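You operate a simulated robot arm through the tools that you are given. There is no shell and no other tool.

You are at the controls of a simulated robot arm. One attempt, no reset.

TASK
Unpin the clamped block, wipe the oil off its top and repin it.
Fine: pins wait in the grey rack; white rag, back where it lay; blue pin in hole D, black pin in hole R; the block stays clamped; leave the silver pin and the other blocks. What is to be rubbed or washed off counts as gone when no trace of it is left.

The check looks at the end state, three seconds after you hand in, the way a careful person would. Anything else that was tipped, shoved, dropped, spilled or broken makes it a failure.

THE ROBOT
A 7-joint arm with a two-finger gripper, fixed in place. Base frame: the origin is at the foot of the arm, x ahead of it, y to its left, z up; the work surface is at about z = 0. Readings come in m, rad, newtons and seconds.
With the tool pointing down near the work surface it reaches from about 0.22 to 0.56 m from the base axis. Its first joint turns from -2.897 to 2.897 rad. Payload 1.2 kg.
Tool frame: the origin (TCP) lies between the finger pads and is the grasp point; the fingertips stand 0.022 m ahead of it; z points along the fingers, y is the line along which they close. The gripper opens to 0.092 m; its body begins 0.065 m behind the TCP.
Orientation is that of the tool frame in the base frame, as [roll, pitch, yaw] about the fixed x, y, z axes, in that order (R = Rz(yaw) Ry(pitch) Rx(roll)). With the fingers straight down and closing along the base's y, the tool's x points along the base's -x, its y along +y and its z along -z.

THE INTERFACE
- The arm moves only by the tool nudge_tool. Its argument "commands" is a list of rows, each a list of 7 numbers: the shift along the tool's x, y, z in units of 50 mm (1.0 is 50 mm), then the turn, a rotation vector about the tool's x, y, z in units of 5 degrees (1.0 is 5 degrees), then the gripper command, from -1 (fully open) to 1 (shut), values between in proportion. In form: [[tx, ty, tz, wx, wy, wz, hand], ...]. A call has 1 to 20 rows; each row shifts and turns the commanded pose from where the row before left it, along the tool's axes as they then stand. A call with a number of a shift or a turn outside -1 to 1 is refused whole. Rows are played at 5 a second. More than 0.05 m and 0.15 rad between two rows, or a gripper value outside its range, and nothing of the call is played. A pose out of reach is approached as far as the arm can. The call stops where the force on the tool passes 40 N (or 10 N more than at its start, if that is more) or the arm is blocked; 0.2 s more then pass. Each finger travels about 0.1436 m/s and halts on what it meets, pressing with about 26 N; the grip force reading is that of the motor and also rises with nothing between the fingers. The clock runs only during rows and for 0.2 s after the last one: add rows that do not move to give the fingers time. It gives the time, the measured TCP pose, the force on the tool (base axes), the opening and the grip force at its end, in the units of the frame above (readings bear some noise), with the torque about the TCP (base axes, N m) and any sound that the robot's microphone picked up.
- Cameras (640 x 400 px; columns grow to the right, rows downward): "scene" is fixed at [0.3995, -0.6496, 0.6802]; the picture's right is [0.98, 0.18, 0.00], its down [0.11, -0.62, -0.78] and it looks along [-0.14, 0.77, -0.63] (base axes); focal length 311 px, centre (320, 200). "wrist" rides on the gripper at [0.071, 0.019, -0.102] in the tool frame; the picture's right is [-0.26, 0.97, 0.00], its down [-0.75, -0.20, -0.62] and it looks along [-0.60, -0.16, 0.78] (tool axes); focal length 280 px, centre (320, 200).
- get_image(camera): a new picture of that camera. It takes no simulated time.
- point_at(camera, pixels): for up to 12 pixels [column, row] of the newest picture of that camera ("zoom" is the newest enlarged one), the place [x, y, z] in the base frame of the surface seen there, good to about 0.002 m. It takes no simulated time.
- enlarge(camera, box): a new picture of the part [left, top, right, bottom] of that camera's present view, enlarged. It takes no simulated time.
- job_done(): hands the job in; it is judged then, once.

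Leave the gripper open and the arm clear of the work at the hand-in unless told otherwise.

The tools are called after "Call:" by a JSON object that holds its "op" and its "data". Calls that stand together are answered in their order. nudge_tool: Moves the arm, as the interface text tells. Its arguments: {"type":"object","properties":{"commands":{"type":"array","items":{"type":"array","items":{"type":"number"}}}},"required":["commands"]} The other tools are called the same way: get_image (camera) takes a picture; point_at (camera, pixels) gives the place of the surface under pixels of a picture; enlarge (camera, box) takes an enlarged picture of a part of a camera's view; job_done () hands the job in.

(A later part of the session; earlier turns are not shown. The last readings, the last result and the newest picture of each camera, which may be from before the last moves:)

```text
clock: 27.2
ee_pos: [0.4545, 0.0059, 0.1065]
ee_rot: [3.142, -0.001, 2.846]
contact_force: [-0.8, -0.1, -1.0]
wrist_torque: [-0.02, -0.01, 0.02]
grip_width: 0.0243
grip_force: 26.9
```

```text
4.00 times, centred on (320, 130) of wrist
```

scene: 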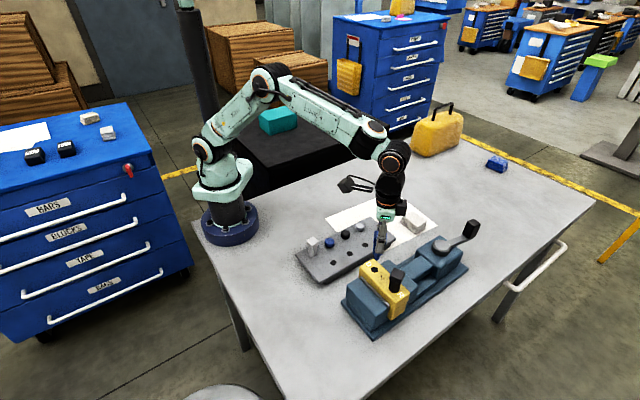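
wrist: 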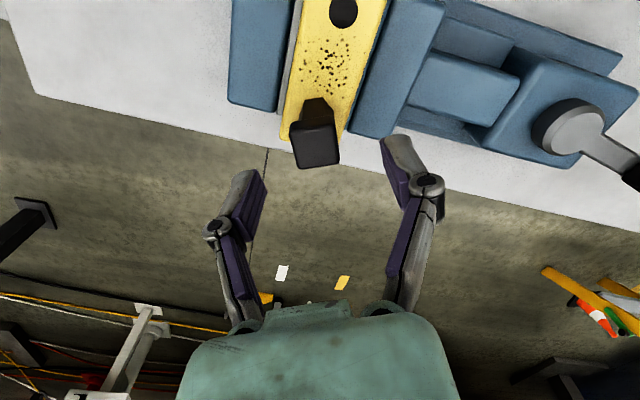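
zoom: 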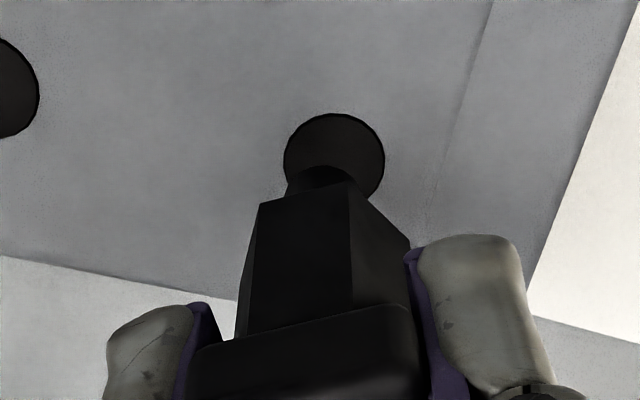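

The black pin is over h4 but looks slightly off. I'll measure the stub and hole at zoom pixels in the scene view.

Call:
{"op": "enlarge", "data": {"camera": "scene", "box": [362, 216, 394, 248]}}

Call:
{"op": "point_at", "data": {"camera": "zoom", "pixels": [[352, 240], [352, 240], [352, 240], [352, 220], [352, 220], [343, 262], [343, 262], [343, 270], [310, 262], [376, 262], [343, 283], [350, 215]]}}

Call:
{"op": "enlarge", "data": {"camera": "wrist", "box": [300, 100, 350, 140]}}

Call:
{"op": "point_at", "data": {"camera": "zoom", "pixels": [[320, 200], [320, 230], [320, 260], [355, 120], [228, 170], [482, 170], [355, 95], [355, 180]]}}

```text
12.50 times, centred on (378, 232) of scene
```

zoom: 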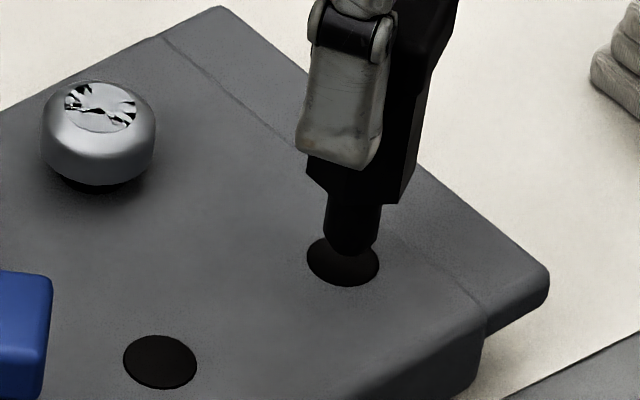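

```text
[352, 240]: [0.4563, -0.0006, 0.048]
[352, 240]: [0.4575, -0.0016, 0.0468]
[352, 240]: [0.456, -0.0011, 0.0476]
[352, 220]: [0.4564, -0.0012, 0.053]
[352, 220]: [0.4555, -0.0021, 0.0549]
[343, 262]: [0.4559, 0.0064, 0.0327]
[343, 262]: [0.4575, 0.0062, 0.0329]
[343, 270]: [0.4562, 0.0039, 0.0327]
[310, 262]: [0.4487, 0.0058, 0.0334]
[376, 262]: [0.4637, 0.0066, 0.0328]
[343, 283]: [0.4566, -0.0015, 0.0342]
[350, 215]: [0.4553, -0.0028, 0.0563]
```

```text
10.00 times, centred on (325, 120) of wrist
```

zoom: 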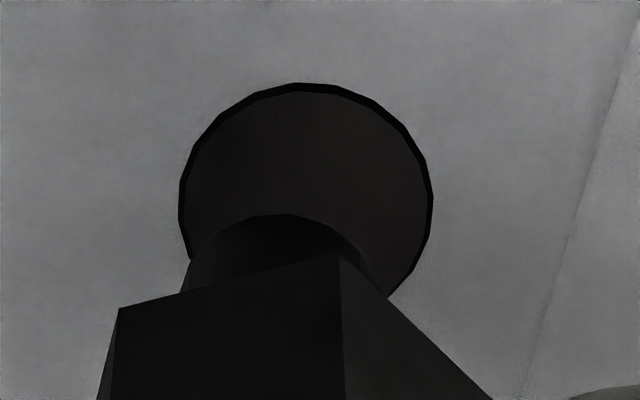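

```text
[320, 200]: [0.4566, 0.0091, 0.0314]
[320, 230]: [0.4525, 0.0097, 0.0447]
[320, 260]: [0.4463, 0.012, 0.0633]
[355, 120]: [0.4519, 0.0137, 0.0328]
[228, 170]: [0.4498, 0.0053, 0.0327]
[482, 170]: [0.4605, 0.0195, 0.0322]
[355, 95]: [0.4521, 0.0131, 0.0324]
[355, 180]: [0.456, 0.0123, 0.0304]
```

The stub axis is about 1.3 mm short in y. I'll shift +1.3 mm in y, lower 30 mm in small steps, then feel for contact.

Call:
{"op": "nudge_tool", "data": {"commands": [[0.004, 0.026, 0, 0, 0, 0, 1], [0, 0, 0.1, 0, 0, 0, 1], [0, 0, 0.1, 0, 0, 0, 1], [0, 0, 0.1, 0, 0, 0, 1], [0, 0, 0.1, 0, 0, 0, 1], [0, 0, 0.1, 0, 0, 0, 1], [0, 0, 0.1, 0, 0, 0, 1], [0, 0, 0, 0, 0, 0, 1]]}}

Call:
{"op": "nudge_tool", "data": {"commands": [[0, 0, 0.02, 0, 0, 0, 1], [0, 0, 0, 0, 0, 0, 1]]}}

```text
clock: 29.0
ee_pos: [0.4575, 0.0082, 0.0751]
ee_rot: [-3.141, -0.003, 2.846]
contact_force: [-1.5, 1.2, 0.2]
wrist_torque: [0.08, 0.13, -0.01]
grip_width: 0.024
grip_force: 26.1
```

```text
clock: 29.6
ee_pos: [0.4573, 0.0086, 0.0757]
ee_rot: [3.141, -0.001, 2.845]
contact_force: [-1.3, 1.4, -0.3]
wrist_torque: [0.12, 0.07, -0.01]
grip_width: 0.0245
grip_force: 26.0
```

Almost no force yet. I'll lower another 1–2 mm until contact.

Call:
{"op": "nudge_tool", "data": {"commands": [[0, 0, 0.02, 0, 0, 0, 1], [0, 0, 0, 0, 0, 0, 1]]}}

Call:
{"op": "enlarge", "data": {"camera": "scene", "box": [358, 206, 400, 248]}}

```text
clock: 30.2
ee_pos: [0.4563, 0.008, 0.0742]
ee_rot: [-3.141, 0.0, 2.845]
contact_force: [-2.9, 1.4, 0.9]
wrist_torque: [0.07, 0.17, 0.04]
grip_width: 0.0242
grip_force: 25.7
```

```text
9.52 times, centred on (379, 227) of scene
```

zoom: 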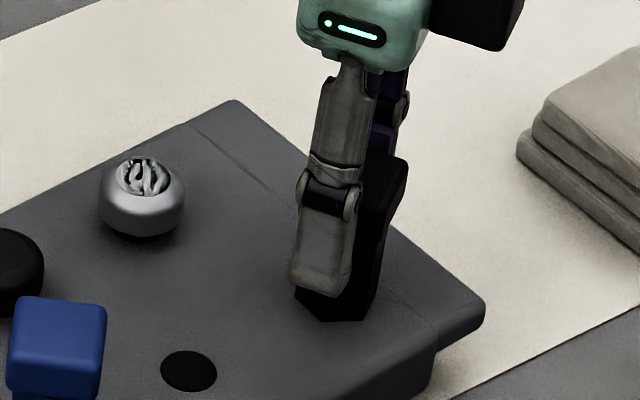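

There is only a slight side force. I'll go one more millimetre at a time.

Call:
{"op": "nudge_tool", "data": {"commands": [[0, 0, 0.02, 0, 0, 0, 1], [0, 0, 0.01, 0, 0, 0, 1], [0, 0, 0, 0, 0, 0, 1]]}}

```text
clock: 31.0
ee_pos: [0.4567, 0.0072, 0.0748]
ee_rot: [3.14, 0.002, 2.845]
contact_force: [-9.9, 2.5, 20.5]
wrist_torque: [0.11, 0.22, -0.01]
grip_width: 0.0241
grip_force: 26.1
```

Seated with 20 N contact. I'll ease up 1 mm, open to about 50 mm and lift straight off.

Call:
{"op": "nudge_tool", "data": {"commands": [[0, 0, -0.03, 0, 0, 0, 1], [0, 0, 0, 0, 0, 0, 0.3], [0, 0, 0, 0, 0, 0, -0.1], [0, 0, 0, 0, 0, 0, -0.1], [0, 0, -0.3, 0, 0, 0, -0.1], [0, 0, -0.6, 0, 0, 0, -0.1], [0, 0, -0.8, 0, 0, 0, -0.1], [0, 0, -0.8, 0, 0, 0, -0.1], [0, 0, 0, 0, 0, 0, -0.1]]}}

Call:
{"op": "get_image", "data": {"camera": "wrist"}}

Call:
{"op": "get_image", "data": {"camera": "scene"}}

Call:
{"op": "enlarge", "data": {"camera": "scene", "box": [290, 190, 450, 300]}}

```text
clock: 33.0
ee_pos: [0.4553, 0.0049, 0.2022]
ee_rot: [-3.141, 0.001, 2.844]
contact_force: [-0.3, -0.4, 0.2]
wrist_torque: [0.0, -0.05, -0.02]
grip_width: 0.0505
grip_force: 0.0
```

```text
taken
```

wrist: 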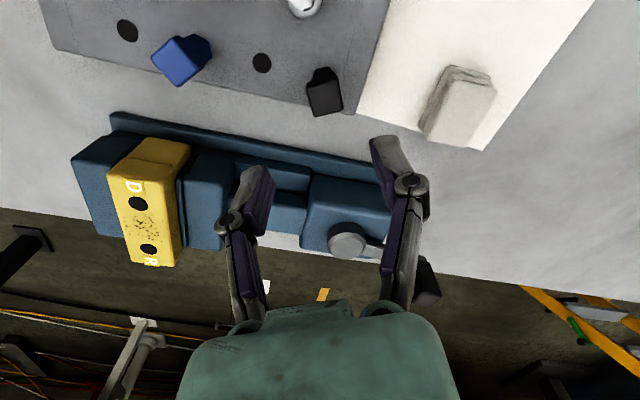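

```text
taken
```

scene: 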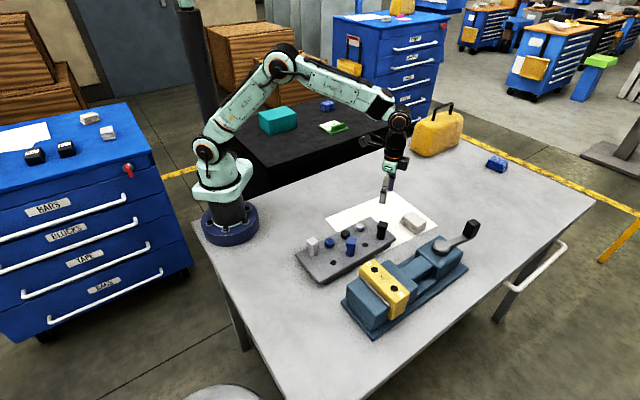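

```text
3.64 times, centred on (370, 245) of scene
```

zoom: 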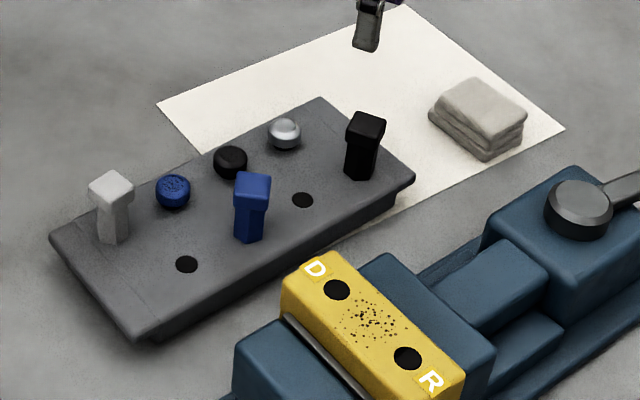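

Both pins wait in the rack. Next I'll measure the rag and the block top precisely.

Call:
{"op": "enlarge", "data": {"camera": "scene", "box": [392, 200, 432, 240]}}

Call:
{"op": "point_at", "data": {"camera": "zoom", "pixels": [[320, 200], [320, 200]]}}

Call:
{"op": "enlarge", "data": {"camera": "wrist", "box": [410, 50, 510, 160]}}

Call:
{"op": "point_at", "data": {"camera": "zoom", "pixels": [[320, 200], [320, 200]]}}

```text
10.00 times, centred on (412, 220) of scene
```

zoom: 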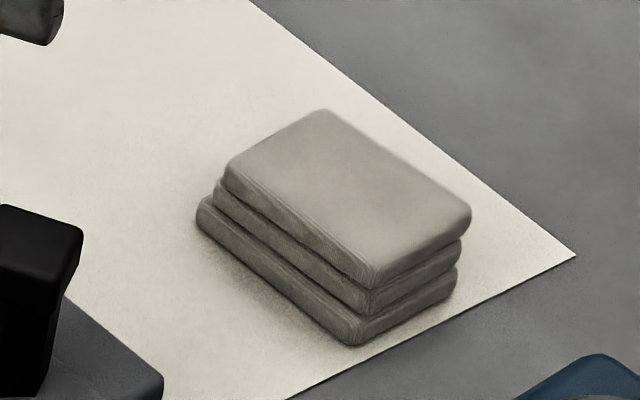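

```text
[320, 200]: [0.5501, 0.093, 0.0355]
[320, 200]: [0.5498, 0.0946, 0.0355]
```

```text
3.64 times, centred on (460, 105) of wrist
```

zoom: 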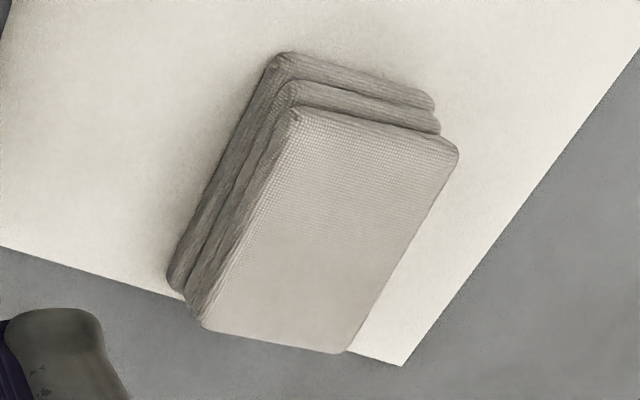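

```text
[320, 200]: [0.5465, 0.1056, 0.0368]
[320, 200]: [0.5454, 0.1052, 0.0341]
```

The rag is a folded pad with its top at z≈0.036. I'll measure its top corners in this wrist zoom.

Call:
{"op": "point_at", "data": {"camera": "zoom", "pixels": [[302, 115], [450, 153], [342, 345], [210, 322], [330, 225], [302, 115], [450, 153], [342, 345], [210, 322], [330, 225], [172, 280], [290, 60]]}}

Call:
{"op": "enlarge", "data": {"camera": "scene", "box": [392, 200, 432, 240]}}

Call:
{"op": "point_at", "data": {"camera": "zoom", "pixels": [[322, 115], [465, 215], [375, 275], [232, 172], [350, 190], [322, 115], [465, 215], [375, 275], [232, 172], [358, 340], [202, 220], [455, 285]]}}

```text
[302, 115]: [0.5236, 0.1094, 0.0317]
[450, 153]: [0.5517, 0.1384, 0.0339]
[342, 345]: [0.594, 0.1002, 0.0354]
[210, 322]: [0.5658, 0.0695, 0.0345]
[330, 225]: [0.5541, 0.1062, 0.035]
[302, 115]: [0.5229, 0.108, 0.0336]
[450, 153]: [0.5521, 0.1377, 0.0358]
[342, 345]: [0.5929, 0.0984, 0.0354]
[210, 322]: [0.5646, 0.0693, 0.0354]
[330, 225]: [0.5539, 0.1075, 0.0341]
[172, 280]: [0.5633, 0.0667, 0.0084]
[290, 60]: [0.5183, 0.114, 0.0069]
```

```text
10.00 times, centred on (412, 220) of scene
```

zoom: 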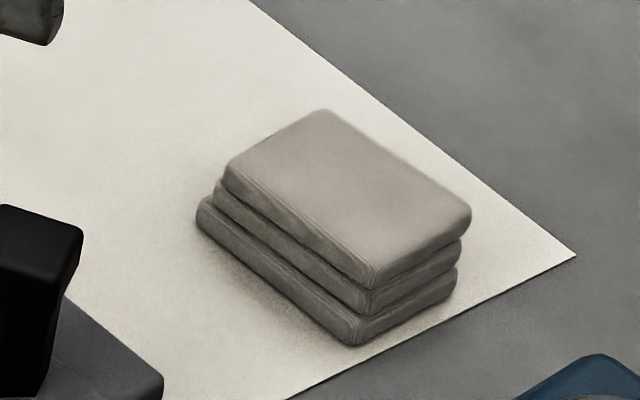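

```text
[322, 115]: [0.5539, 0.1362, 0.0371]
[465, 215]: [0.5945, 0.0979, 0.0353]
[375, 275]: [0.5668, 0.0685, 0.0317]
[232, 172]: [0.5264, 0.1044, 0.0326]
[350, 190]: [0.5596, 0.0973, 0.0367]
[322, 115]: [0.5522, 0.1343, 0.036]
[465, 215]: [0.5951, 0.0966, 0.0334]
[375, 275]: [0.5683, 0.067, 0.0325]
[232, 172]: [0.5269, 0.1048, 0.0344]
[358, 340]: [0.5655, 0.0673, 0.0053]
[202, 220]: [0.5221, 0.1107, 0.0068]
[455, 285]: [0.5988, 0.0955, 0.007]
```

Rag: centre about (0.559,0.1035), about 60×43 mm and 35 mm tall, with its long axis near -43°. The centre is slightly beyond reach, so I'll grip about 10 mm nearer along its long axis, closing across the short side. I'll turn to about 136.5°, open, and move above (0.551,0.111) at z≈0.10.

Call:
{"op": "nudge_tool", "data": {"commands": [[0, 0, 0, 0, 0, 1, -0.5], [0, 0, 0, 0, 0, 1, -1], [0, 0, 0, 0, 0, 1, -1], [0, 0, 0, 0, 0, 1, -1], [0, 0, 0, 0, 0, 1, -1], [0, 0, 0, 0, 0, 0.3, -1], [0.022, 0.717, 0, 0, 0, 0, -1], [0.022, 0.717, 0, 0, 0, 0, -1], [0.022, 0.717, 0, 0, 0, 0, -1], [0.022, 0.717, 0, 0, 0, 0, -1], [0, 0, 0.68, 0, 0, 0, -1], [0, 0, 0.68, 0, 0, 0, -1], [0, 0, 0.68, 0, 0, 0, -1], [0, 0, 0, 0, 0, 0, -1], [0, 0, 0, 0, 0, 0, -1]]}}

Call:
{"op": "get_image", "data": {"camera": "wrist"}}

Call:
{"op": "enlarge", "data": {"camera": "scene", "box": [350, 160, 470, 250]}}

```text
clock: 36.2
ee_pos: [0.5404, 0.1052, 0.0972]
ee_rot: [-3.141, -0.001, 2.382]
contact_force: [0.5, -0.2, -0.9]
wrist_torque: [0.02, 0.01, 0.0]
grip_width: 0.0919
grip_force: 0.0
out of reach, approached as far as the arm can: row 10
```

```text
taken
```

wrist: 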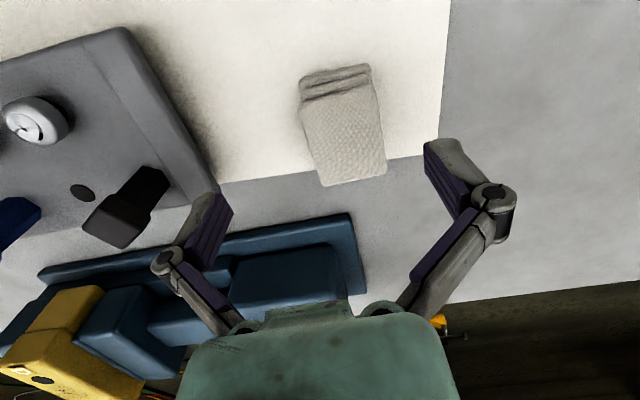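

```text
4.44 times, centred on (410, 205) of scene
```

zoom: 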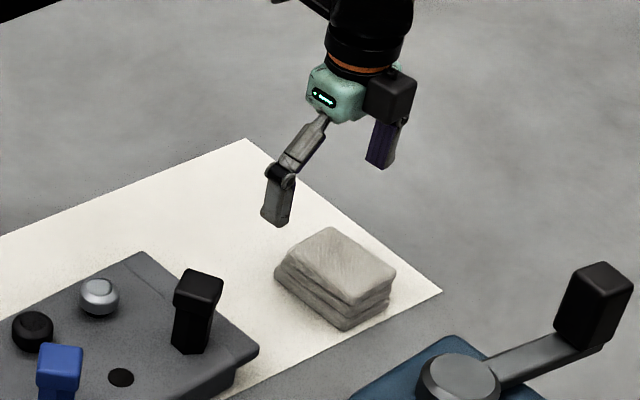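

The arm was clamped at the higher z and now reads (0.5404,0.1052,0.0972). I need about 12 mm more along the tool's y to centre across the rag. I'll lower to z≈0.07, where reach is better, then make that shift.

Call:
{"op": "nudge_tool", "data": {"commands": [[0, 0, 0.5, 0, 0, 0, -1], [0, 0, 0, 0, 0, 0, -1], [0, 0.115, 0, 0, 0, 0, -1], [0, 0.115, 0, 0, 0, 0, -1], [0, 0, 0, 0, 0, 0, -1]]}}

Call:
{"op": "get_image", "data": {"camera": "wrist"}}

Call:
{"op": "enlarge", "data": {"camera": "scene", "box": [350, 160, 470, 250]}}

```text
clock: 37.4
ee_pos: [0.5485, 0.1128, 0.0719]
ee_rot: [-3.141, -0.002, 2.383]
contact_force: [0.8, 0.4, -0.1]
wrist_torque: [0.02, 0.02, -0.01]
grip_width: 0.0923
grip_force: 0.1
```

```text
taken
```

wrist: 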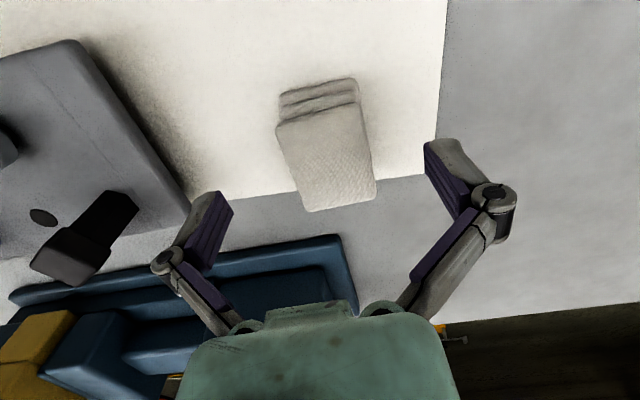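

```text
4.44 times, centred on (410, 205) of scene
```

zoom: 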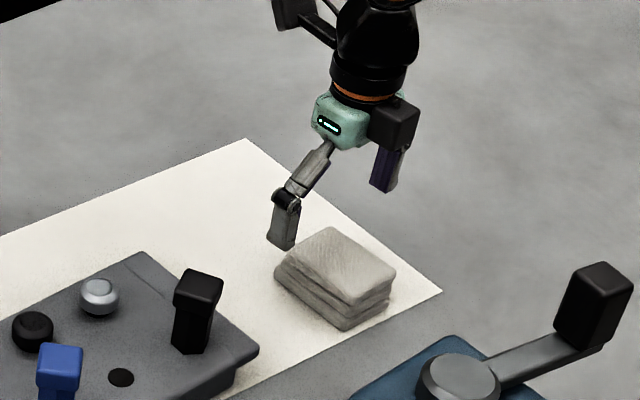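

Reached (0.5485,0.1128,0.0719), centred across the rag. Before lowering I'll check the rack's near corner at scene pixels around (396,239), so the left finger stays clear. I'll also narrow the opening to about 70 mm.

Call:
{"op": "get_image", "data": {"camera": "scene"}}

Call:
{"op": "point_at", "data": {"camera": "scene", "pixels": [[396, 240], [394, 238], [371, 219], [385, 228], [404, 213], [404, 214]]}}

Call:
{"op": "nudge_tool", "data": {"commands": [[0, 0, 0, 0, 0, 0, -0.52], [0, 0, 0, 0, 0, 0, -0.52]]}}

Call:
{"op": "enlarge", "data": {"camera": "wrist", "box": [180, 40, 480, 280]}}

```text
taken
```

scene: 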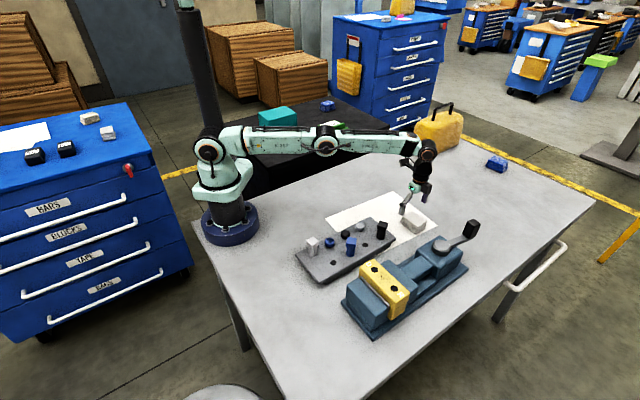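

```text
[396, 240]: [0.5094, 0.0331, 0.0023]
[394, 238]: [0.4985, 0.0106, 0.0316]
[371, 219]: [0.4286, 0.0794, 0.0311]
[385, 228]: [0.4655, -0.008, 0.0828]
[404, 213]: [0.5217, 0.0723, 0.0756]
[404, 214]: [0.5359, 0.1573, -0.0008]
```

```text
clock: 38.0
ee_pos: [0.5486, 0.1112, 0.0717]
ee_rot: [3.141, 0.001, 2.382]
contact_force: [0.1, 1.1, 0.6]
wrist_torque: [0.0, 0.0, 0.01]
grip_width: 0.0699
grip_force: 0.0
```

```text
1.67 times, centred on (330, 160) of wrist
```

zoom: 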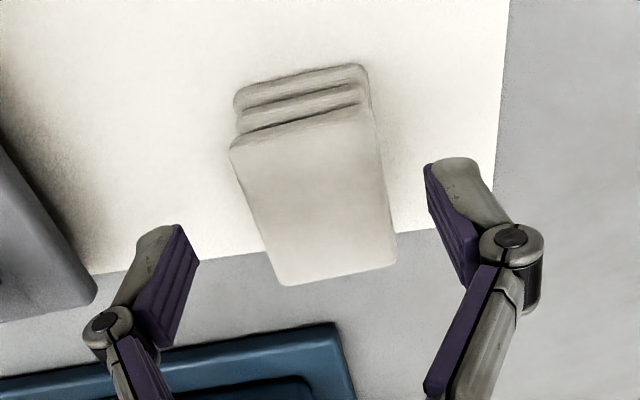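

The fingers have plenty of clearance from the rack edge. I'll lower around the rag to z≈0.036 in small steps.

Call:
{"op": "nudge_tool", "data": {"commands": [[0, 0, 0.24, 0, 0, 0, -0.52], [0, 0, 0.24, 0, 0, 0, -0.52], [0, 0, 0.2, 0, 0, 0, -0.52], [0, 0, 0, 0, 0, 0, -0.52]]}}

Call:
{"op": "enlarge", "data": {"camera": "wrist", "box": [180, 40, 480, 280]}}

Call:
{"op": "enlarge", "data": {"camera": "scene", "box": [380, 180, 450, 250]}}

```text
clock: 39.0
ee_pos: [0.5489, 0.1117, 0.0376]
ee_rot: [-3.141, 0.0, 2.381]
contact_force: [-0.2, -0.2, -0.6]
wrist_torque: [0.0, 0.02, 0.01]
grip_width: 0.0698
grip_force: 0.1
```

```text
1.67 times, centred on (330, 160) of wrist
```

zoom: 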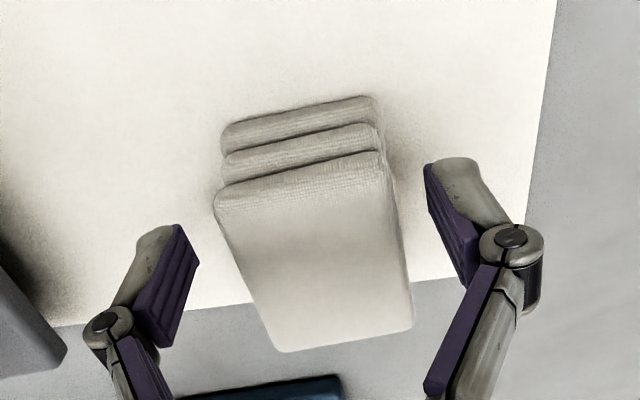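

```text
5.71 times, centred on (415, 215) of scene
```

zoom: 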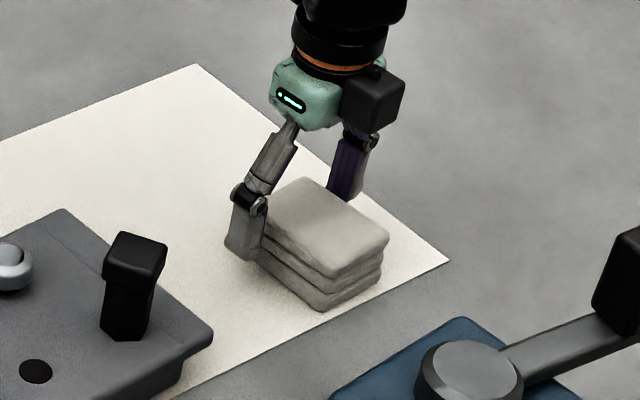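

The rag sits evenly between the fingers with TCP at (0.5489,0.1117,0.0376), yaw 2.382. I'll note this pose for putting it back, and close now.

Call:
{"op": "nudge_tool", "data": {"commands": [[0, 0, 0, 0, 0, 0, -0.1], [0, 0, 0, 0, 0, 0, 0.2], [0, 0, 0, 0, 0, 0, 1], [0, 0, 0, 0, 0, 0, 1], [0, 0, 0, 0, 0, 0, 1]]}}

Call:
{"op": "enlarge", "data": {"camera": "wrist", "box": [180, 40, 480, 280]}}

Call:
{"op": "enlarge", "data": {"camera": "scene", "box": [392, 200, 432, 240]}}

```text
clock: 40.2
ee_pos: [0.5474, 0.1122, 0.0373]
ee_rot: [-3.141, -0.001, 2.383]
contact_force: [-1.3, 0.2, 6.2]
wrist_torque: [0.06, -0.04, 0.0]
grip_width: 0.0473
grip_force: 26.2
```

```text
1.67 times, centred on (330, 160) of wrist
```

zoom: 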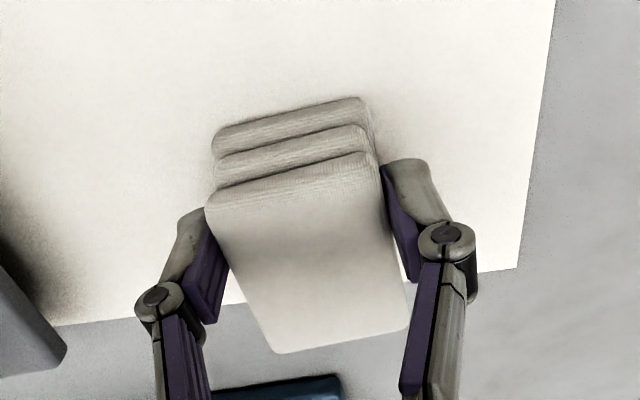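

```text
10.00 times, centred on (412, 220) of scene
```

zoom: 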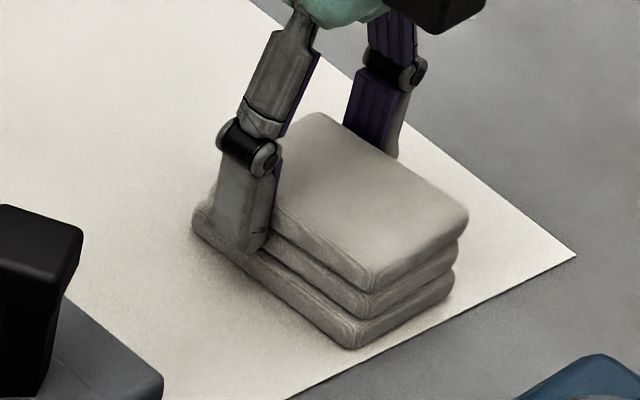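

The rag is gripped at 47 mm wide and hardly moved. While I'm here, I'll measure the block top and oil extent from the scene camera before lifting.

Call:
{"op": "enlarge", "data": {"camera": "scene", "box": [355, 255, 411, 311]}}

```text
7.14 times, centred on (383, 283) of scene
```

zoom: 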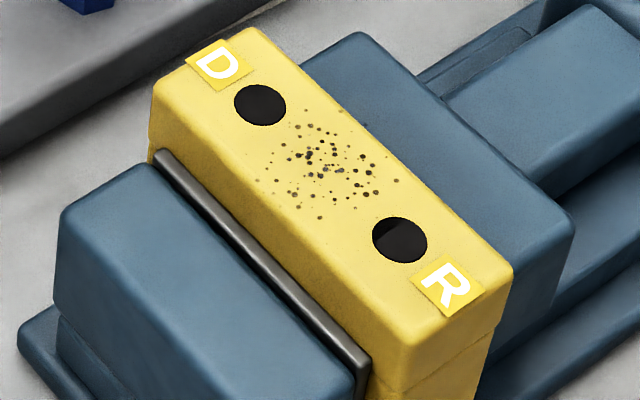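

I'll measure both holes, the block's top corners, the oil extent and the jaw tops in this zoom.

Call:
{"op": "point_at", "data": {"camera": "zoom", "pixels": [[260, 104], [260, 104], [400, 239], [400, 239], [258, 35], [160, 85], [505, 268], [405, 340], [256, 180], [308, 110], [397, 181], [320, 218]]}}

Call:
{"op": "point_at", "data": {"camera": "zoom", "pixels": [[330, 165], [330, 165], [240, 240], [150, 210], [440, 160], [360, 60], [540, 215], [260, 104], [400, 239], [300, 290], [200, 60], [450, 290]]}}

Call:
{"op": "point_at", "data": {"camera": "scene", "pixels": [[471, 222], [471, 230], [445, 243], [441, 240], [460, 238], [441, 250]]}}

```text
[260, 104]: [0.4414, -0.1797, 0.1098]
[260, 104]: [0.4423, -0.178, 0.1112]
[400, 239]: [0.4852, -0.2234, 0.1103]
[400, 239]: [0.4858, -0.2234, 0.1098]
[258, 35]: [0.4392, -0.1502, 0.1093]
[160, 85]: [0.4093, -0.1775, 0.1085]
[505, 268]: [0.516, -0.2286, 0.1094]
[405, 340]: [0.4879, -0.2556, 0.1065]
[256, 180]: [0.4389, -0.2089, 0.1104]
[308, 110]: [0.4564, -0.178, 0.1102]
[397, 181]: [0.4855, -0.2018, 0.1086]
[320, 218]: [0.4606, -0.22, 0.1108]
```

```text
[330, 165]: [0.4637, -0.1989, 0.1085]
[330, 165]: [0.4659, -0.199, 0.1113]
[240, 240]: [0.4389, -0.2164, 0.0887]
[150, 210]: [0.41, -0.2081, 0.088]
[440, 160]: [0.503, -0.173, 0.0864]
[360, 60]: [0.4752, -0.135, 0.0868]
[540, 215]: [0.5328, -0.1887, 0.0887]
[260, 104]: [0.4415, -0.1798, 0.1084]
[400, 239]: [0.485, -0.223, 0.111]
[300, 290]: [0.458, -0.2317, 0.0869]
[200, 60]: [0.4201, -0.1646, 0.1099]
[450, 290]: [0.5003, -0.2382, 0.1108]
```

```text
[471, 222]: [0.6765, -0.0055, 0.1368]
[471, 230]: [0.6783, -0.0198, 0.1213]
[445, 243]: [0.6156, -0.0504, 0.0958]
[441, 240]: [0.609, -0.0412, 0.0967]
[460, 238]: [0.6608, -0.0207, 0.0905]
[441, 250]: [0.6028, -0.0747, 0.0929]
```

Block top z≈0.1095 stands 22 mm above the jaws, with hole R at (0.485,-0.223) and hole D at (0.441,-0.179). The oil is spread around (0.463,-0.201). I'll lift the rag, bring it inward and up, then over the block at z≈0.22.

Call:
{"op": "nudge_tool", "data": {"commands": [[0, 0, -0.3, 0, 0, 0, 1], [0, 0, -0.7, 0, 0, 0, 1], [0.23, -0.63, -0.6, 0, 0, 0, 1], [0.23, -0.63, -0.6, 0, 0, 0, 1], [0, 0, -0.75, 0, 0, 0, 1], [0, 0, -0.75, 0, 0, 0, 1], [0, 0, 0, 0, 0, 0, 1]]}}

Call:
{"op": "get_image", "data": {"camera": "wrist"}}

Call:
{"op": "enlarge", "data": {"camera": "scene", "box": [320, 130, 480, 280]}}

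```text
clock: 41.8
ee_pos: [0.4908, 0.0811, 0.2212]
ee_rot: [3.14, 0.001, 2.383]
contact_force: [0.9, -0.5, -0.9]
wrist_torque: [0.0, -0.01, -0.01]
grip_width: 0.0469
grip_force: 26.3
```

```text
taken
```

wrist: 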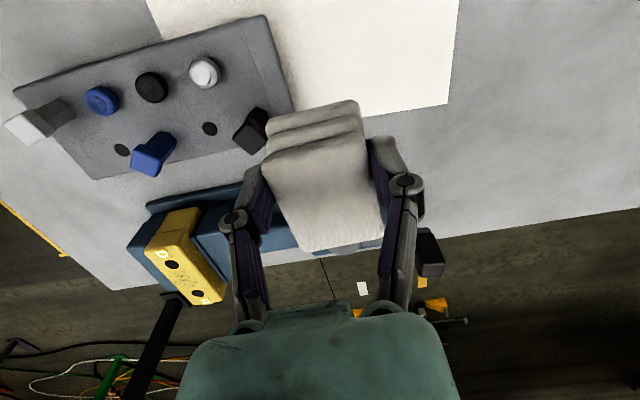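

```text
2.67 times, centred on (400, 205) of scene
```

zoom: 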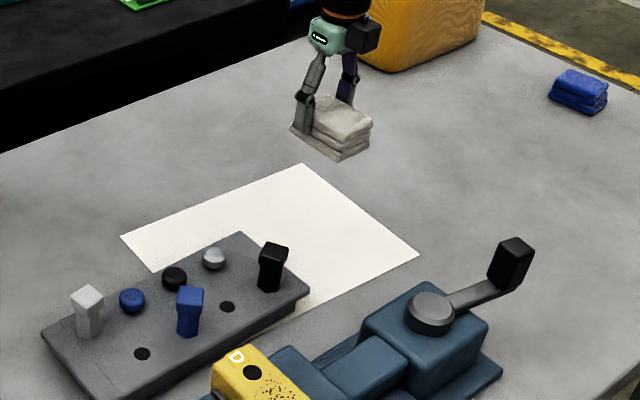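

The rag is held level. Now I'll traverse over the block and lower to z≈0.165, leaving the rag bottom about 18 mm above the block.

Call:
{"op": "nudge_tool", "data": {"commands": [[-0.458, -0.639, 0, 0, 0, 0, 1], [-0.458, -0.639, 0, 0, 0, 0, 1], [-0.458, -0.639, 0, 0, 0, 0, 1], [-0.458, -0.639, 0, 0, 0, 0, 1], [-0.458, -0.639, 0, 0, 0, 0, 1], [-0.458, -0.639, 0, 0, 0, 0, 1], [-0.458, -0.639, 0, 0, 0, 0, 1], [0, 0, 0, 0, 0, 0, 1], [0, 0, 0.55, 0, 0, 0, 1], [0, 0, 0.55, 0, 0, 0, 1], [0, 0, 0, 0, 0, 0, 1], [0, 0, 0, 0, 0, 0, 1]]}}

Call:
{"op": "get_image", "data": {"camera": "wrist"}}

Call:
{"op": "enlarge", "data": {"camera": "scene", "box": [340, 220, 430, 310]}}

```text
clock: 44.4
ee_pos: [0.4519, -0.1909, 0.1652]
ee_rot: [3.141, 0.001, 2.382]
contact_force: [0.0, 0.1, -0.4]
wrist_torque: [-0.01, 0.0, -0.02]
grip_width: 0.0469
grip_force: 25.7
```

```text
taken
```

wrist: 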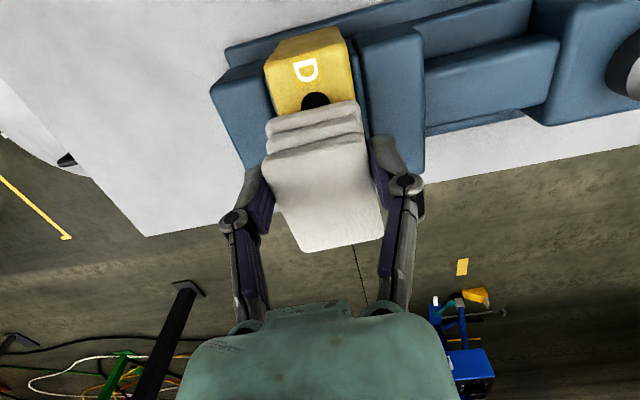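

```text
4.44 times, centred on (385, 265) of scene
```

zoom: 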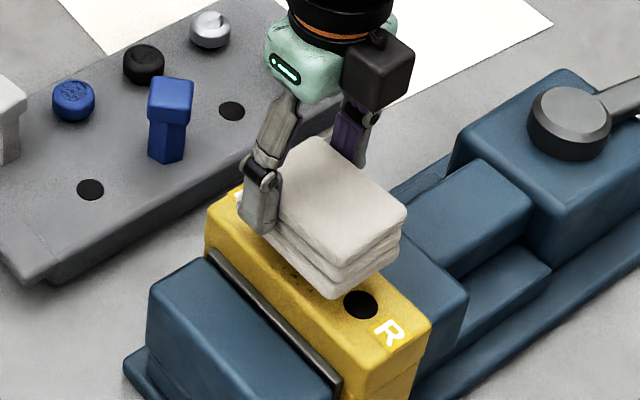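

The rag is right over the oil area. I'll lower 16 mm and then feel for contact in 1 mm steps.

Call:
{"op": "nudge_tool", "data": {"commands": [[0, 0, 0.08, 0, 0, 0, 1], [0, 0, 0.08, 0, 0, 0, 1], [0, 0, 0.08, 0, 0, 0, 1], [0, 0, 0.06, 0, 0, 0, 1], [0, 0, 0, 0, 0, 0, 1]]}}

Call:
{"op": "nudge_tool", "data": {"commands": [[0, 0, 0.02, 0, 0, 0, 1], [0, 0, 0, 0, 0, 0, 1]]}}

Call:
{"op": "nudge_tool", "data": {"commands": [[0, 0, 0.02, 0, 0, 0, 1], [0, 0, 0, 0, 0, 0, 1]]}}

```text
clock: 45.6
ee_pos: [0.4513, -0.1904, 0.153]
ee_rot: [3.141, -0.001, 2.381]
contact_force: [0.4, -0.5, -0.4]
wrist_torque: [0.03, 0.02, -0.01]
grip_width: 0.0468
grip_force: 26.0
```

```text
clock: 46.2
ee_pos: [0.4519, -0.19, 0.1507]
ee_rot: [3.141, 0.001, 2.383]
contact_force: [0.5, -0.5, -1.5]
wrist_torque: [-0.01, -0.04, 0.0]
grip_width: 0.0472
grip_force: 25.6
```

```text
clock: 46.8
ee_pos: [0.452, -0.1905, 0.1501]
ee_rot: [-3.141, 0.001, 2.383]
contact_force: [-0.2, -0.5, 1.0]
wrist_torque: [-0.06, 0.03, 0.0]
grip_width: 0.047
grip_force: 26.0
```

No contact yet at z≈0.150. I'll keep going in 1 mm steps.

Call:
{"op": "nudge_tool", "data": {"commands": [[0, 0, 0.02, 0, 0, 0, 1], [0, 0, 0, 0, 0, 0, 1]]}}

Call:
{"op": "nudge_tool", "data": {"commands": [[0, 0, 0.02, 0, 0, 0, 1], [0, 0, 0, 0, 0, 0, 1]]}}

Call:
{"op": "nudge_tool", "data": {"commands": [[0, 0, 0.02, 0, 0, 0, 1], [0, 0, 0, 0, 0, 0, 1]]}}

```text
clock: 47.4
ee_pos: [0.4524, -0.1906, 0.1493]
ee_rot: [3.141, 0.001, 2.381]
contact_force: [0.3, -0.4, -0.6]
wrist_torque: [0.02, 0.02, -0.02]
grip_width: 0.0472
grip_force: 25.9
```

```text
clock: 48.0
ee_pos: [0.4514, -0.1902, 0.1476]
ee_rot: [3.141, 0.0, 2.384]
contact_force: [0.3, 0.3, -0.2]
wrist_torque: [-0.03, 0.02, -0.04]
grip_width: 0.0473
grip_force: 26.0
```

```text
clock: 48.6
ee_pos: [0.4518, -0.1895, 0.1461]
ee_rot: [-3.141, 0.001, 2.383]
contact_force: [-0.2, 0.2, 0.0]
wrist_torque: [-0.03, -0.01, -0.02]
grip_width: 0.0473
grip_force: 25.2
```

Call:
{"op": "nudge_tool", "data": {"commands": [[0, 0, 0.02, 0, 0, 0, 1], [0, 0, 0, 0, 0, 0, 1]]}}

Call:
{"op": "nudge_tool", "data": {"commands": [[0, 0, 0.01, 0, 0, 0, 1], [0, 0, 0, 0, 0, 0, 1]]}}

Call:
{"op": "enlarge", "data": {"camera": "scene", "box": [350, 240, 420, 310]}}

```text
clock: 49.2
ee_pos: [0.4527, -0.1888, 0.1469]
ee_rot: [-3.141, 0.001, 2.383]
contact_force: [-1.7, 3.2, 8.2]
wrist_torque: [-0.05, -0.07, 0.0]
grip_width: 0.0472
grip_force: 26.4
```

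```text
clock: 49.8
ee_pos: [0.4513, -0.19, 0.1484]
ee_rot: [3.141, 0.001, 2.384]
contact_force: [-7.5, 4.1, 25.5]
wrist_torque: [0.06, 0.19, -0.03]
grip_width: 0.0471
grip_force: 26.3
```

```text
5.71 times, centred on (385, 275) of scene
```

zoom: 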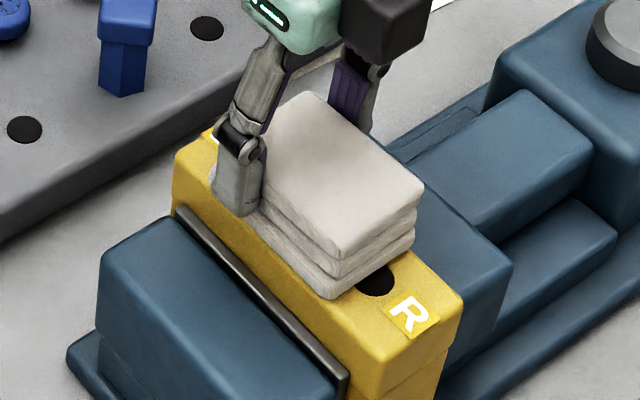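

Contact: 8 N, then 25 N after another half millimetre, so I'll back off slightly to about 10 N. Then I'll rub along the block ±15 mm.

Call:
{"op": "nudge_tool", "data": {"commands": [[0, 0, -0.009, 0, 0, 0, 1], [-0.1, 0, 0, 0, 0, 0, 1], [-0.1, 0, 0, 0, 0, 0, 1], [-0.1, 0, 0, 0, 0, 0, 1], [0.1, 0, 0, 0, 0, 0, 1], [0.1, 0, 0, 0, 0, 0, 1], [0.1, 0, 0, 0, 0, 0, 1], [0.1, 0, 0, 0, 0, 0, 1], [0.1, 0, 0, 0, 0, 0, 1], [0.1, 0, 0, 0, 0, 0, 1], [-0.1, 0, 0, 0, 0, 0, 1], [-0.1, 0, 0, 0, 0, 0, 1], [-0.1, 0, 0, 0, 0, 0, 1]]}}

Call:
{"op": "enlarge", "data": {"camera": "scene", "box": [350, 240, 420, 310]}}

```text
clock: 52.6
ee_pos: [0.4516, -0.1892, 0.1466]
ee_rot: [3.142, -0.001, 2.383]
contact_force: [-0.9, -0.4, -0.5]
wrist_torque: [0.0, 0.01, 0.01]
grip_width: 0.0473
grip_force: 26.6
```

```text
5.71 times, centred on (385, 275) of scene
```

zoom: 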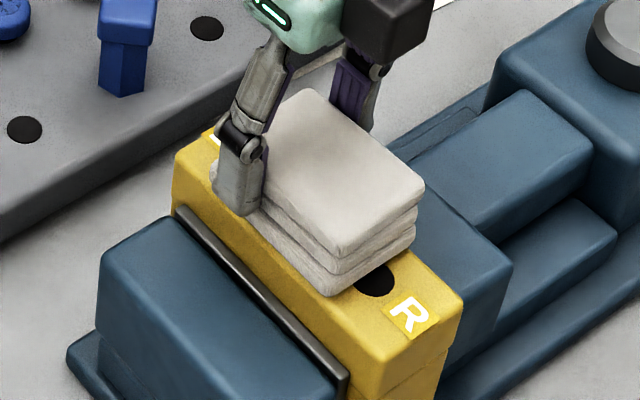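

The force has dropped to about 0, so the rag seated itself a bit deeper in the fingers. I'll press half a millimetre at a time to get about 8–10 N back before stroking.

Call:
{"op": "nudge_tool", "data": {"commands": [[0, 0, 0.01, 0, 0, 0, 1], [0, 0, 0, 0, 0, 0, 1]]}}

Call:
{"op": "nudge_tool", "data": {"commands": [[0, 0, 0.006, 0, 0, 0, 1], [0, 0, 0, 0, 0, 0, 1]]}}

```text
clock: 53.2
ee_pos: [0.4528, -0.1897, 0.1462]
ee_rot: [3.141, -0.001, 2.383]
contact_force: [0.3, -0.1, -0.3]
wrist_torque: [-0.02, 0.02, 0.02]
grip_width: 0.0472
grip_force: 25.5
```

```text
clock: 53.8
ee_pos: [0.4523, -0.189, 0.1471]
ee_rot: [3.141, -0.002, 2.382]
contact_force: [0.8, -0.1, -0.3]
wrist_torque: [0.0, -0.02, -0.01]
grip_width: 0.0471
grip_force: 26.4
```

Call:
{"op": "nudge_tool", "data": {"commands": [[0, 0, 0.01, 0, 0, 0, 1], [0, 0, 0, 0, 0, 0, 1]]}}

Call:
{"op": "nudge_tool", "data": {"commands": [[0, 0, 0.006, 0, 0, 0, 1], [0, 0, 0, 0, 0, 0, 1]]}}

```text
clock: 54.4
ee_pos: [0.4513, -0.1896, 0.145]
ee_rot: [3.14, 0.001, 2.383]
contact_force: [0.6, -1.1, 0.7]
wrist_torque: [-0.01, 0.04, -0.03]
grip_width: 0.047
grip_force: 26.6
```

```text
clock: 55.0
ee_pos: [0.4517, -0.1895, 0.1457]
ee_rot: [3.14, 0.002, 2.382]
contact_force: [-5.8, 3.4, 18.3]
wrist_torque: [0.07, 0.18, -0.04]
grip_width: 0.0472
grip_force: 26.3
```

Contact is now 18 N. I'll stroke toward R first and read the force, then back.

Call:
{"op": "nudge_tool", "data": {"commands": [[-0.1, 0, 0, 0, 0, 0, 1], [-0.1, 0, 0, 0, 0, 0, 1], [-0.1, 0, 0, 0, 0, 0, 1], [-0.1, 0, 0, 0, 0, 0, 1]]}}

Call:
{"op": "enlarge", "data": {"camera": "wrist", "box": [220, 0, 420, 200]}}

Call:
{"op": "nudge_tool", "data": {"commands": [[0.1, 0, 0, 0, 0, 0, 1], [0.1, 0, 0, 0, 0, 0, 1], [0.1, 0, 0, 0, 0, 0, 1], [0.1, 0, 0, 0, 0, 0, 1]]}}

Call:
{"op": "nudge_tool", "data": {"commands": [[0.1, 0, 0, 0, 0, 0, 1], [0.1, 0, 0, 0, 0, 0, 1], [0.1, 0, 0, 0, 0, 0, 1], [0.1, 0, 0, 0, 0, 0, 1], [0.1, 0, 0, 0, 0, 0, 1]]}}

Call:
{"op": "enlarge", "data": {"camera": "scene", "box": [350, 240, 420, 310]}}

```text
clock: 56.0
ee_pos: [0.4661, -0.2031, 0.1471]
ee_rot: [3.141, 0.001, 2.384]
contact_force: [-8.6, 11.0, 27.7]
wrist_torque: [0.1, 0.07, -0.01]
grip_width: 0.0472
grip_force: 25.6
```

```text
2.00 times, centred on (320, 100) of wrist
```

zoom: 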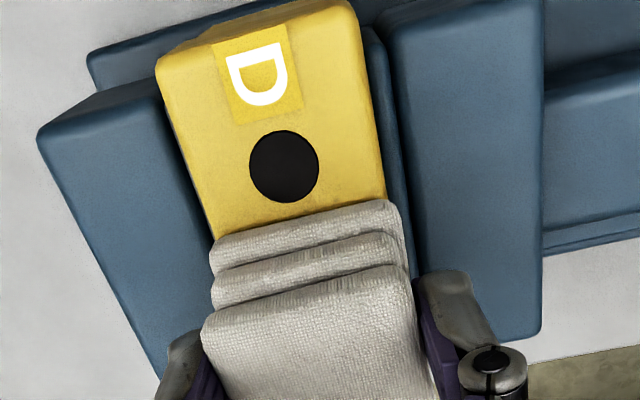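

```text
clock: 57.0
ee_pos: [0.4523, -0.1906, 0.1455]
ee_rot: [3.141, 0.004, 2.379]
contact_force: [7.3, -7.3, 19.8]
wrist_torque: [0.14, 0.05, -0.03]
grip_width: 0.0474
grip_force: 26.1
```

```text
clock: 58.2
ee_pos: [0.4336, -0.1726, 0.1448]
ee_rot: [3.141, 0.002, 2.382]
contact_force: [7.2, -6.0, 19.2]
wrist_torque: [-0.14, -0.2, 0.0]
grip_width: 0.047
grip_force: 25.9
```

```text
5.71 times, centred on (385, 275) of scene
```

zoom: 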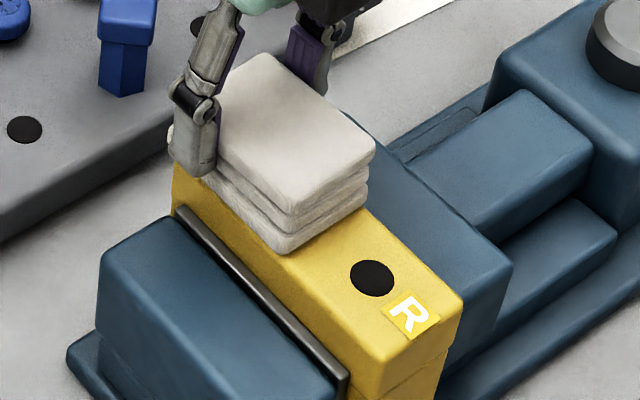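

The exposed areas look clean and contact holds at about 20 N. I'll do more passes shifted ±6 mm sideways, so every edge of the top gets rubbed too.

Call:
{"op": "nudge_tool", "data": {"commands": [[0, 0.12, 0, 0, 0, 0, 1], [-0.12, 0, 0, 0, 0, 0, 1], [-0.12, 0, 0, 0, 0, 0, 1], [-0.12, 0, 0, 0, 0, 0, 1], [-0.12, 0, 0, 0, 0, 0, 1], [-0.12, 0, 0, 0, 0, 0, 1], [-0.12, 0, 0, 0, 0, 0, 1], [-0.12, 0, 0, 0, 0, 0, 1]]}}

Call:
{"op": "nudge_tool", "data": {"commands": [[0, -0.12, 0, 0, 0, 0, 1], [0, -0.12, 0, 0, 0, 0, 1], [0.12, 0, 0, 0, 0, 0, 1], [0.12, 0, 0, 0, 0, 0, 1], [0.12, 0, 0, 0, 0, 0, 1], [0.12, 0, 0, 0, 0, 0, 1], [0.12, 0, 0, 0, 0, 0, 1], [0.12, 0, 0, 0, 0, 0, 1], [0.12, 0, 0, 0, 0, 0, 1]]}}

Call:
{"op": "enlarge", "data": {"camera": "scene", "box": [350, 240, 420, 310]}}

```text
clock: 60.0
ee_pos: [0.4664, -0.1978, 0.1439]
ee_rot: [3.141, 0.001, 2.382]
contact_force: [-0.4, 0.0, -0.5]
wrist_torque: [0.03, 0.03, 0.02]
grip_width: 0.0472
grip_force: 26.3
```

```text
clock: 62.0
ee_pos: [0.4292, -0.1774, 0.1456]
ee_rot: [3.141, 0.001, 2.383]
contact_force: [-0.3, -0.1, -0.9]
wrist_torque: [-0.03, 0.02, -0.01]
grip_width: 0.0467
grip_force: 25.9
```

```text
5.71 times, centred on (385, 275) of scene
```

zoom: 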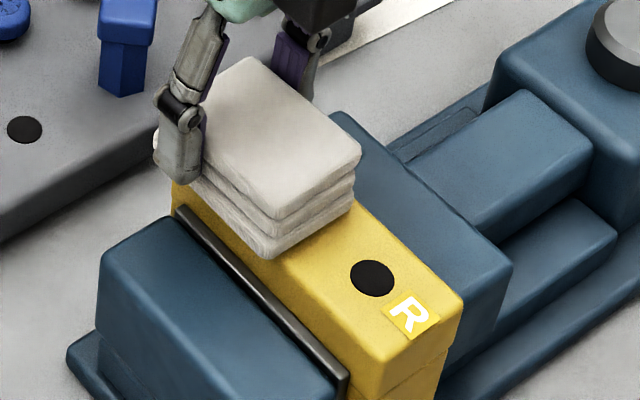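

Contact faded again, but the block looks clean so far. I'll lift clear and inspect the whole top closely.

Call:
{"op": "nudge_tool", "data": {"commands": [[0, 0, -0.4, 0, 0, 0, 1], [0, 0, -0.8, 0, 0, 0, 1], [0.8, 0, 0, 0, 0, 0, 1], [0.8, 0, 0, 0, 0, 0, 1], [0, 0, 0, 0, 0, 0, 1]]}}

Call:
{"op": "enlarge", "data": {"camera": "scene", "box": [360, 255, 410, 305]}}

Call:
{"op": "get_image", "data": {"camera": "wrist"}}

Call:
{"op": "get_image", "data": {"camera": "scene"}}

```text
clock: 63.2
ee_pos: [0.3729, -0.1227, 0.2056]
ee_rot: [3.141, -0.001, 2.381]
contact_force: [0.7, -1.2, -1.1]
wrist_torque: [0.02, 0.01, -0.02]
grip_width: 0.0473
grip_force: 26.5
```

```text
8.00 times, centred on (385, 280) of scene
```

zoom: 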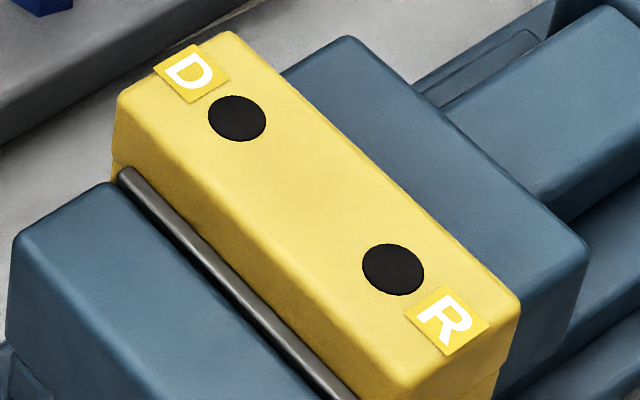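

```text
taken
```

wrist: 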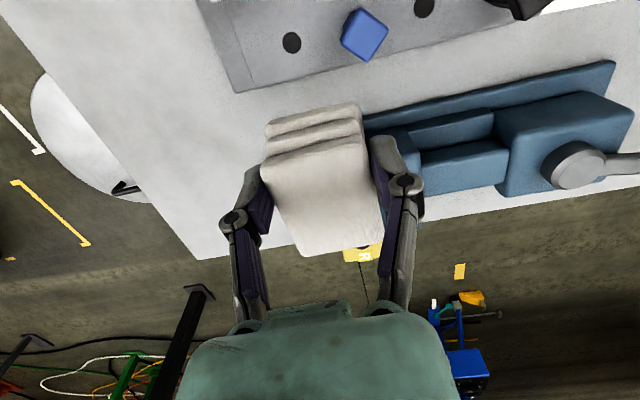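

```text
taken
```

scene: 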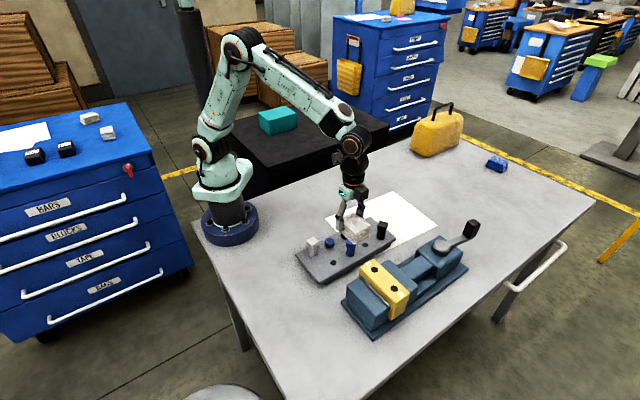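

The top looks clean. I'll enlarge even further to rule out faint traces, looking at the area between the holes and around the rims.

Call:
{"op": "enlarge", "data": {"camera": "scene", "box": [370, 262, 395, 287]}}

Call:
{"op": "enlarge", "data": {"camera": "scene", "box": [382, 272, 407, 302]}}

```text
16.00 times, centred on (382, 274) of scene
```

zoom: 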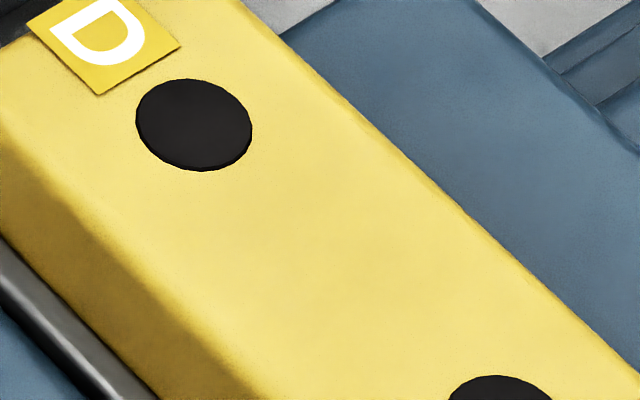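

```text
13.33 times, centred on (394, 287) of scene
```

zoom: 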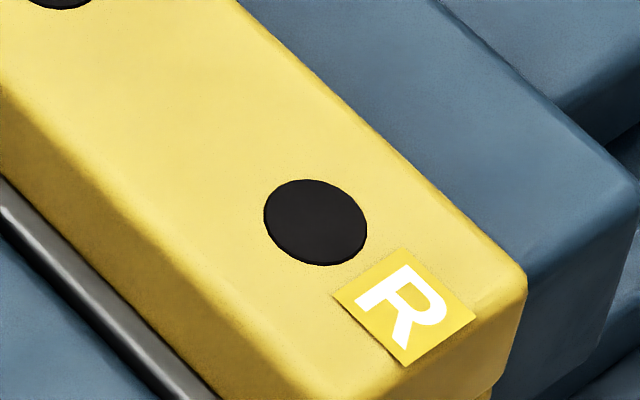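

No trace is left. Now I'll return the rag, first going back to the earlier waypoint near (0.491,0.081,0.221).

Call:
{"op": "nudge_tool", "data": {"commands": [[0.183, 0.763, -0.052, 0, 0, 0, 1], [0.183, 0.763, -0.052, 0, 0, 0, 1], [0.183, 0.763, -0.052, 0, 0, 0, 1], [0.183, 0.763, -0.052, 0, 0, 0, 1], [0.183, 0.763, -0.052, 0, 0, 0, 1], [0.183, 0.763, -0.052, 0, 0, 0, 1], [0, 0, 0, 0, 0, 0, 1], [0, 0, 0, 0, 0, 0, 1]]}}

Call:
{"op": "nudge_tool", "data": {"commands": [[0, 0, 0, 0, 0, 0, 1]]}}

```text
clock: 65.0
ee_pos: [0.4872, 0.0817, 0.22]
ee_rot: [-3.14, 0.001, 2.383]
contact_force: [0.7, -0.4, -0.4]
wrist_torque: [0.01, -0.01, 0.03]
grip_width: 0.0471
grip_force: 26.3
```

```text
clock: 65.4
ee_pos: [0.4869, 0.0817, 0.2213]
ee_rot: [3.141, 0.0, 2.382]
contact_force: [-0.4, -0.3, -1.0]
wrist_torque: [0.04, -0.02, 0.02]
grip_width: 0.0471
grip_force: 26.4
```

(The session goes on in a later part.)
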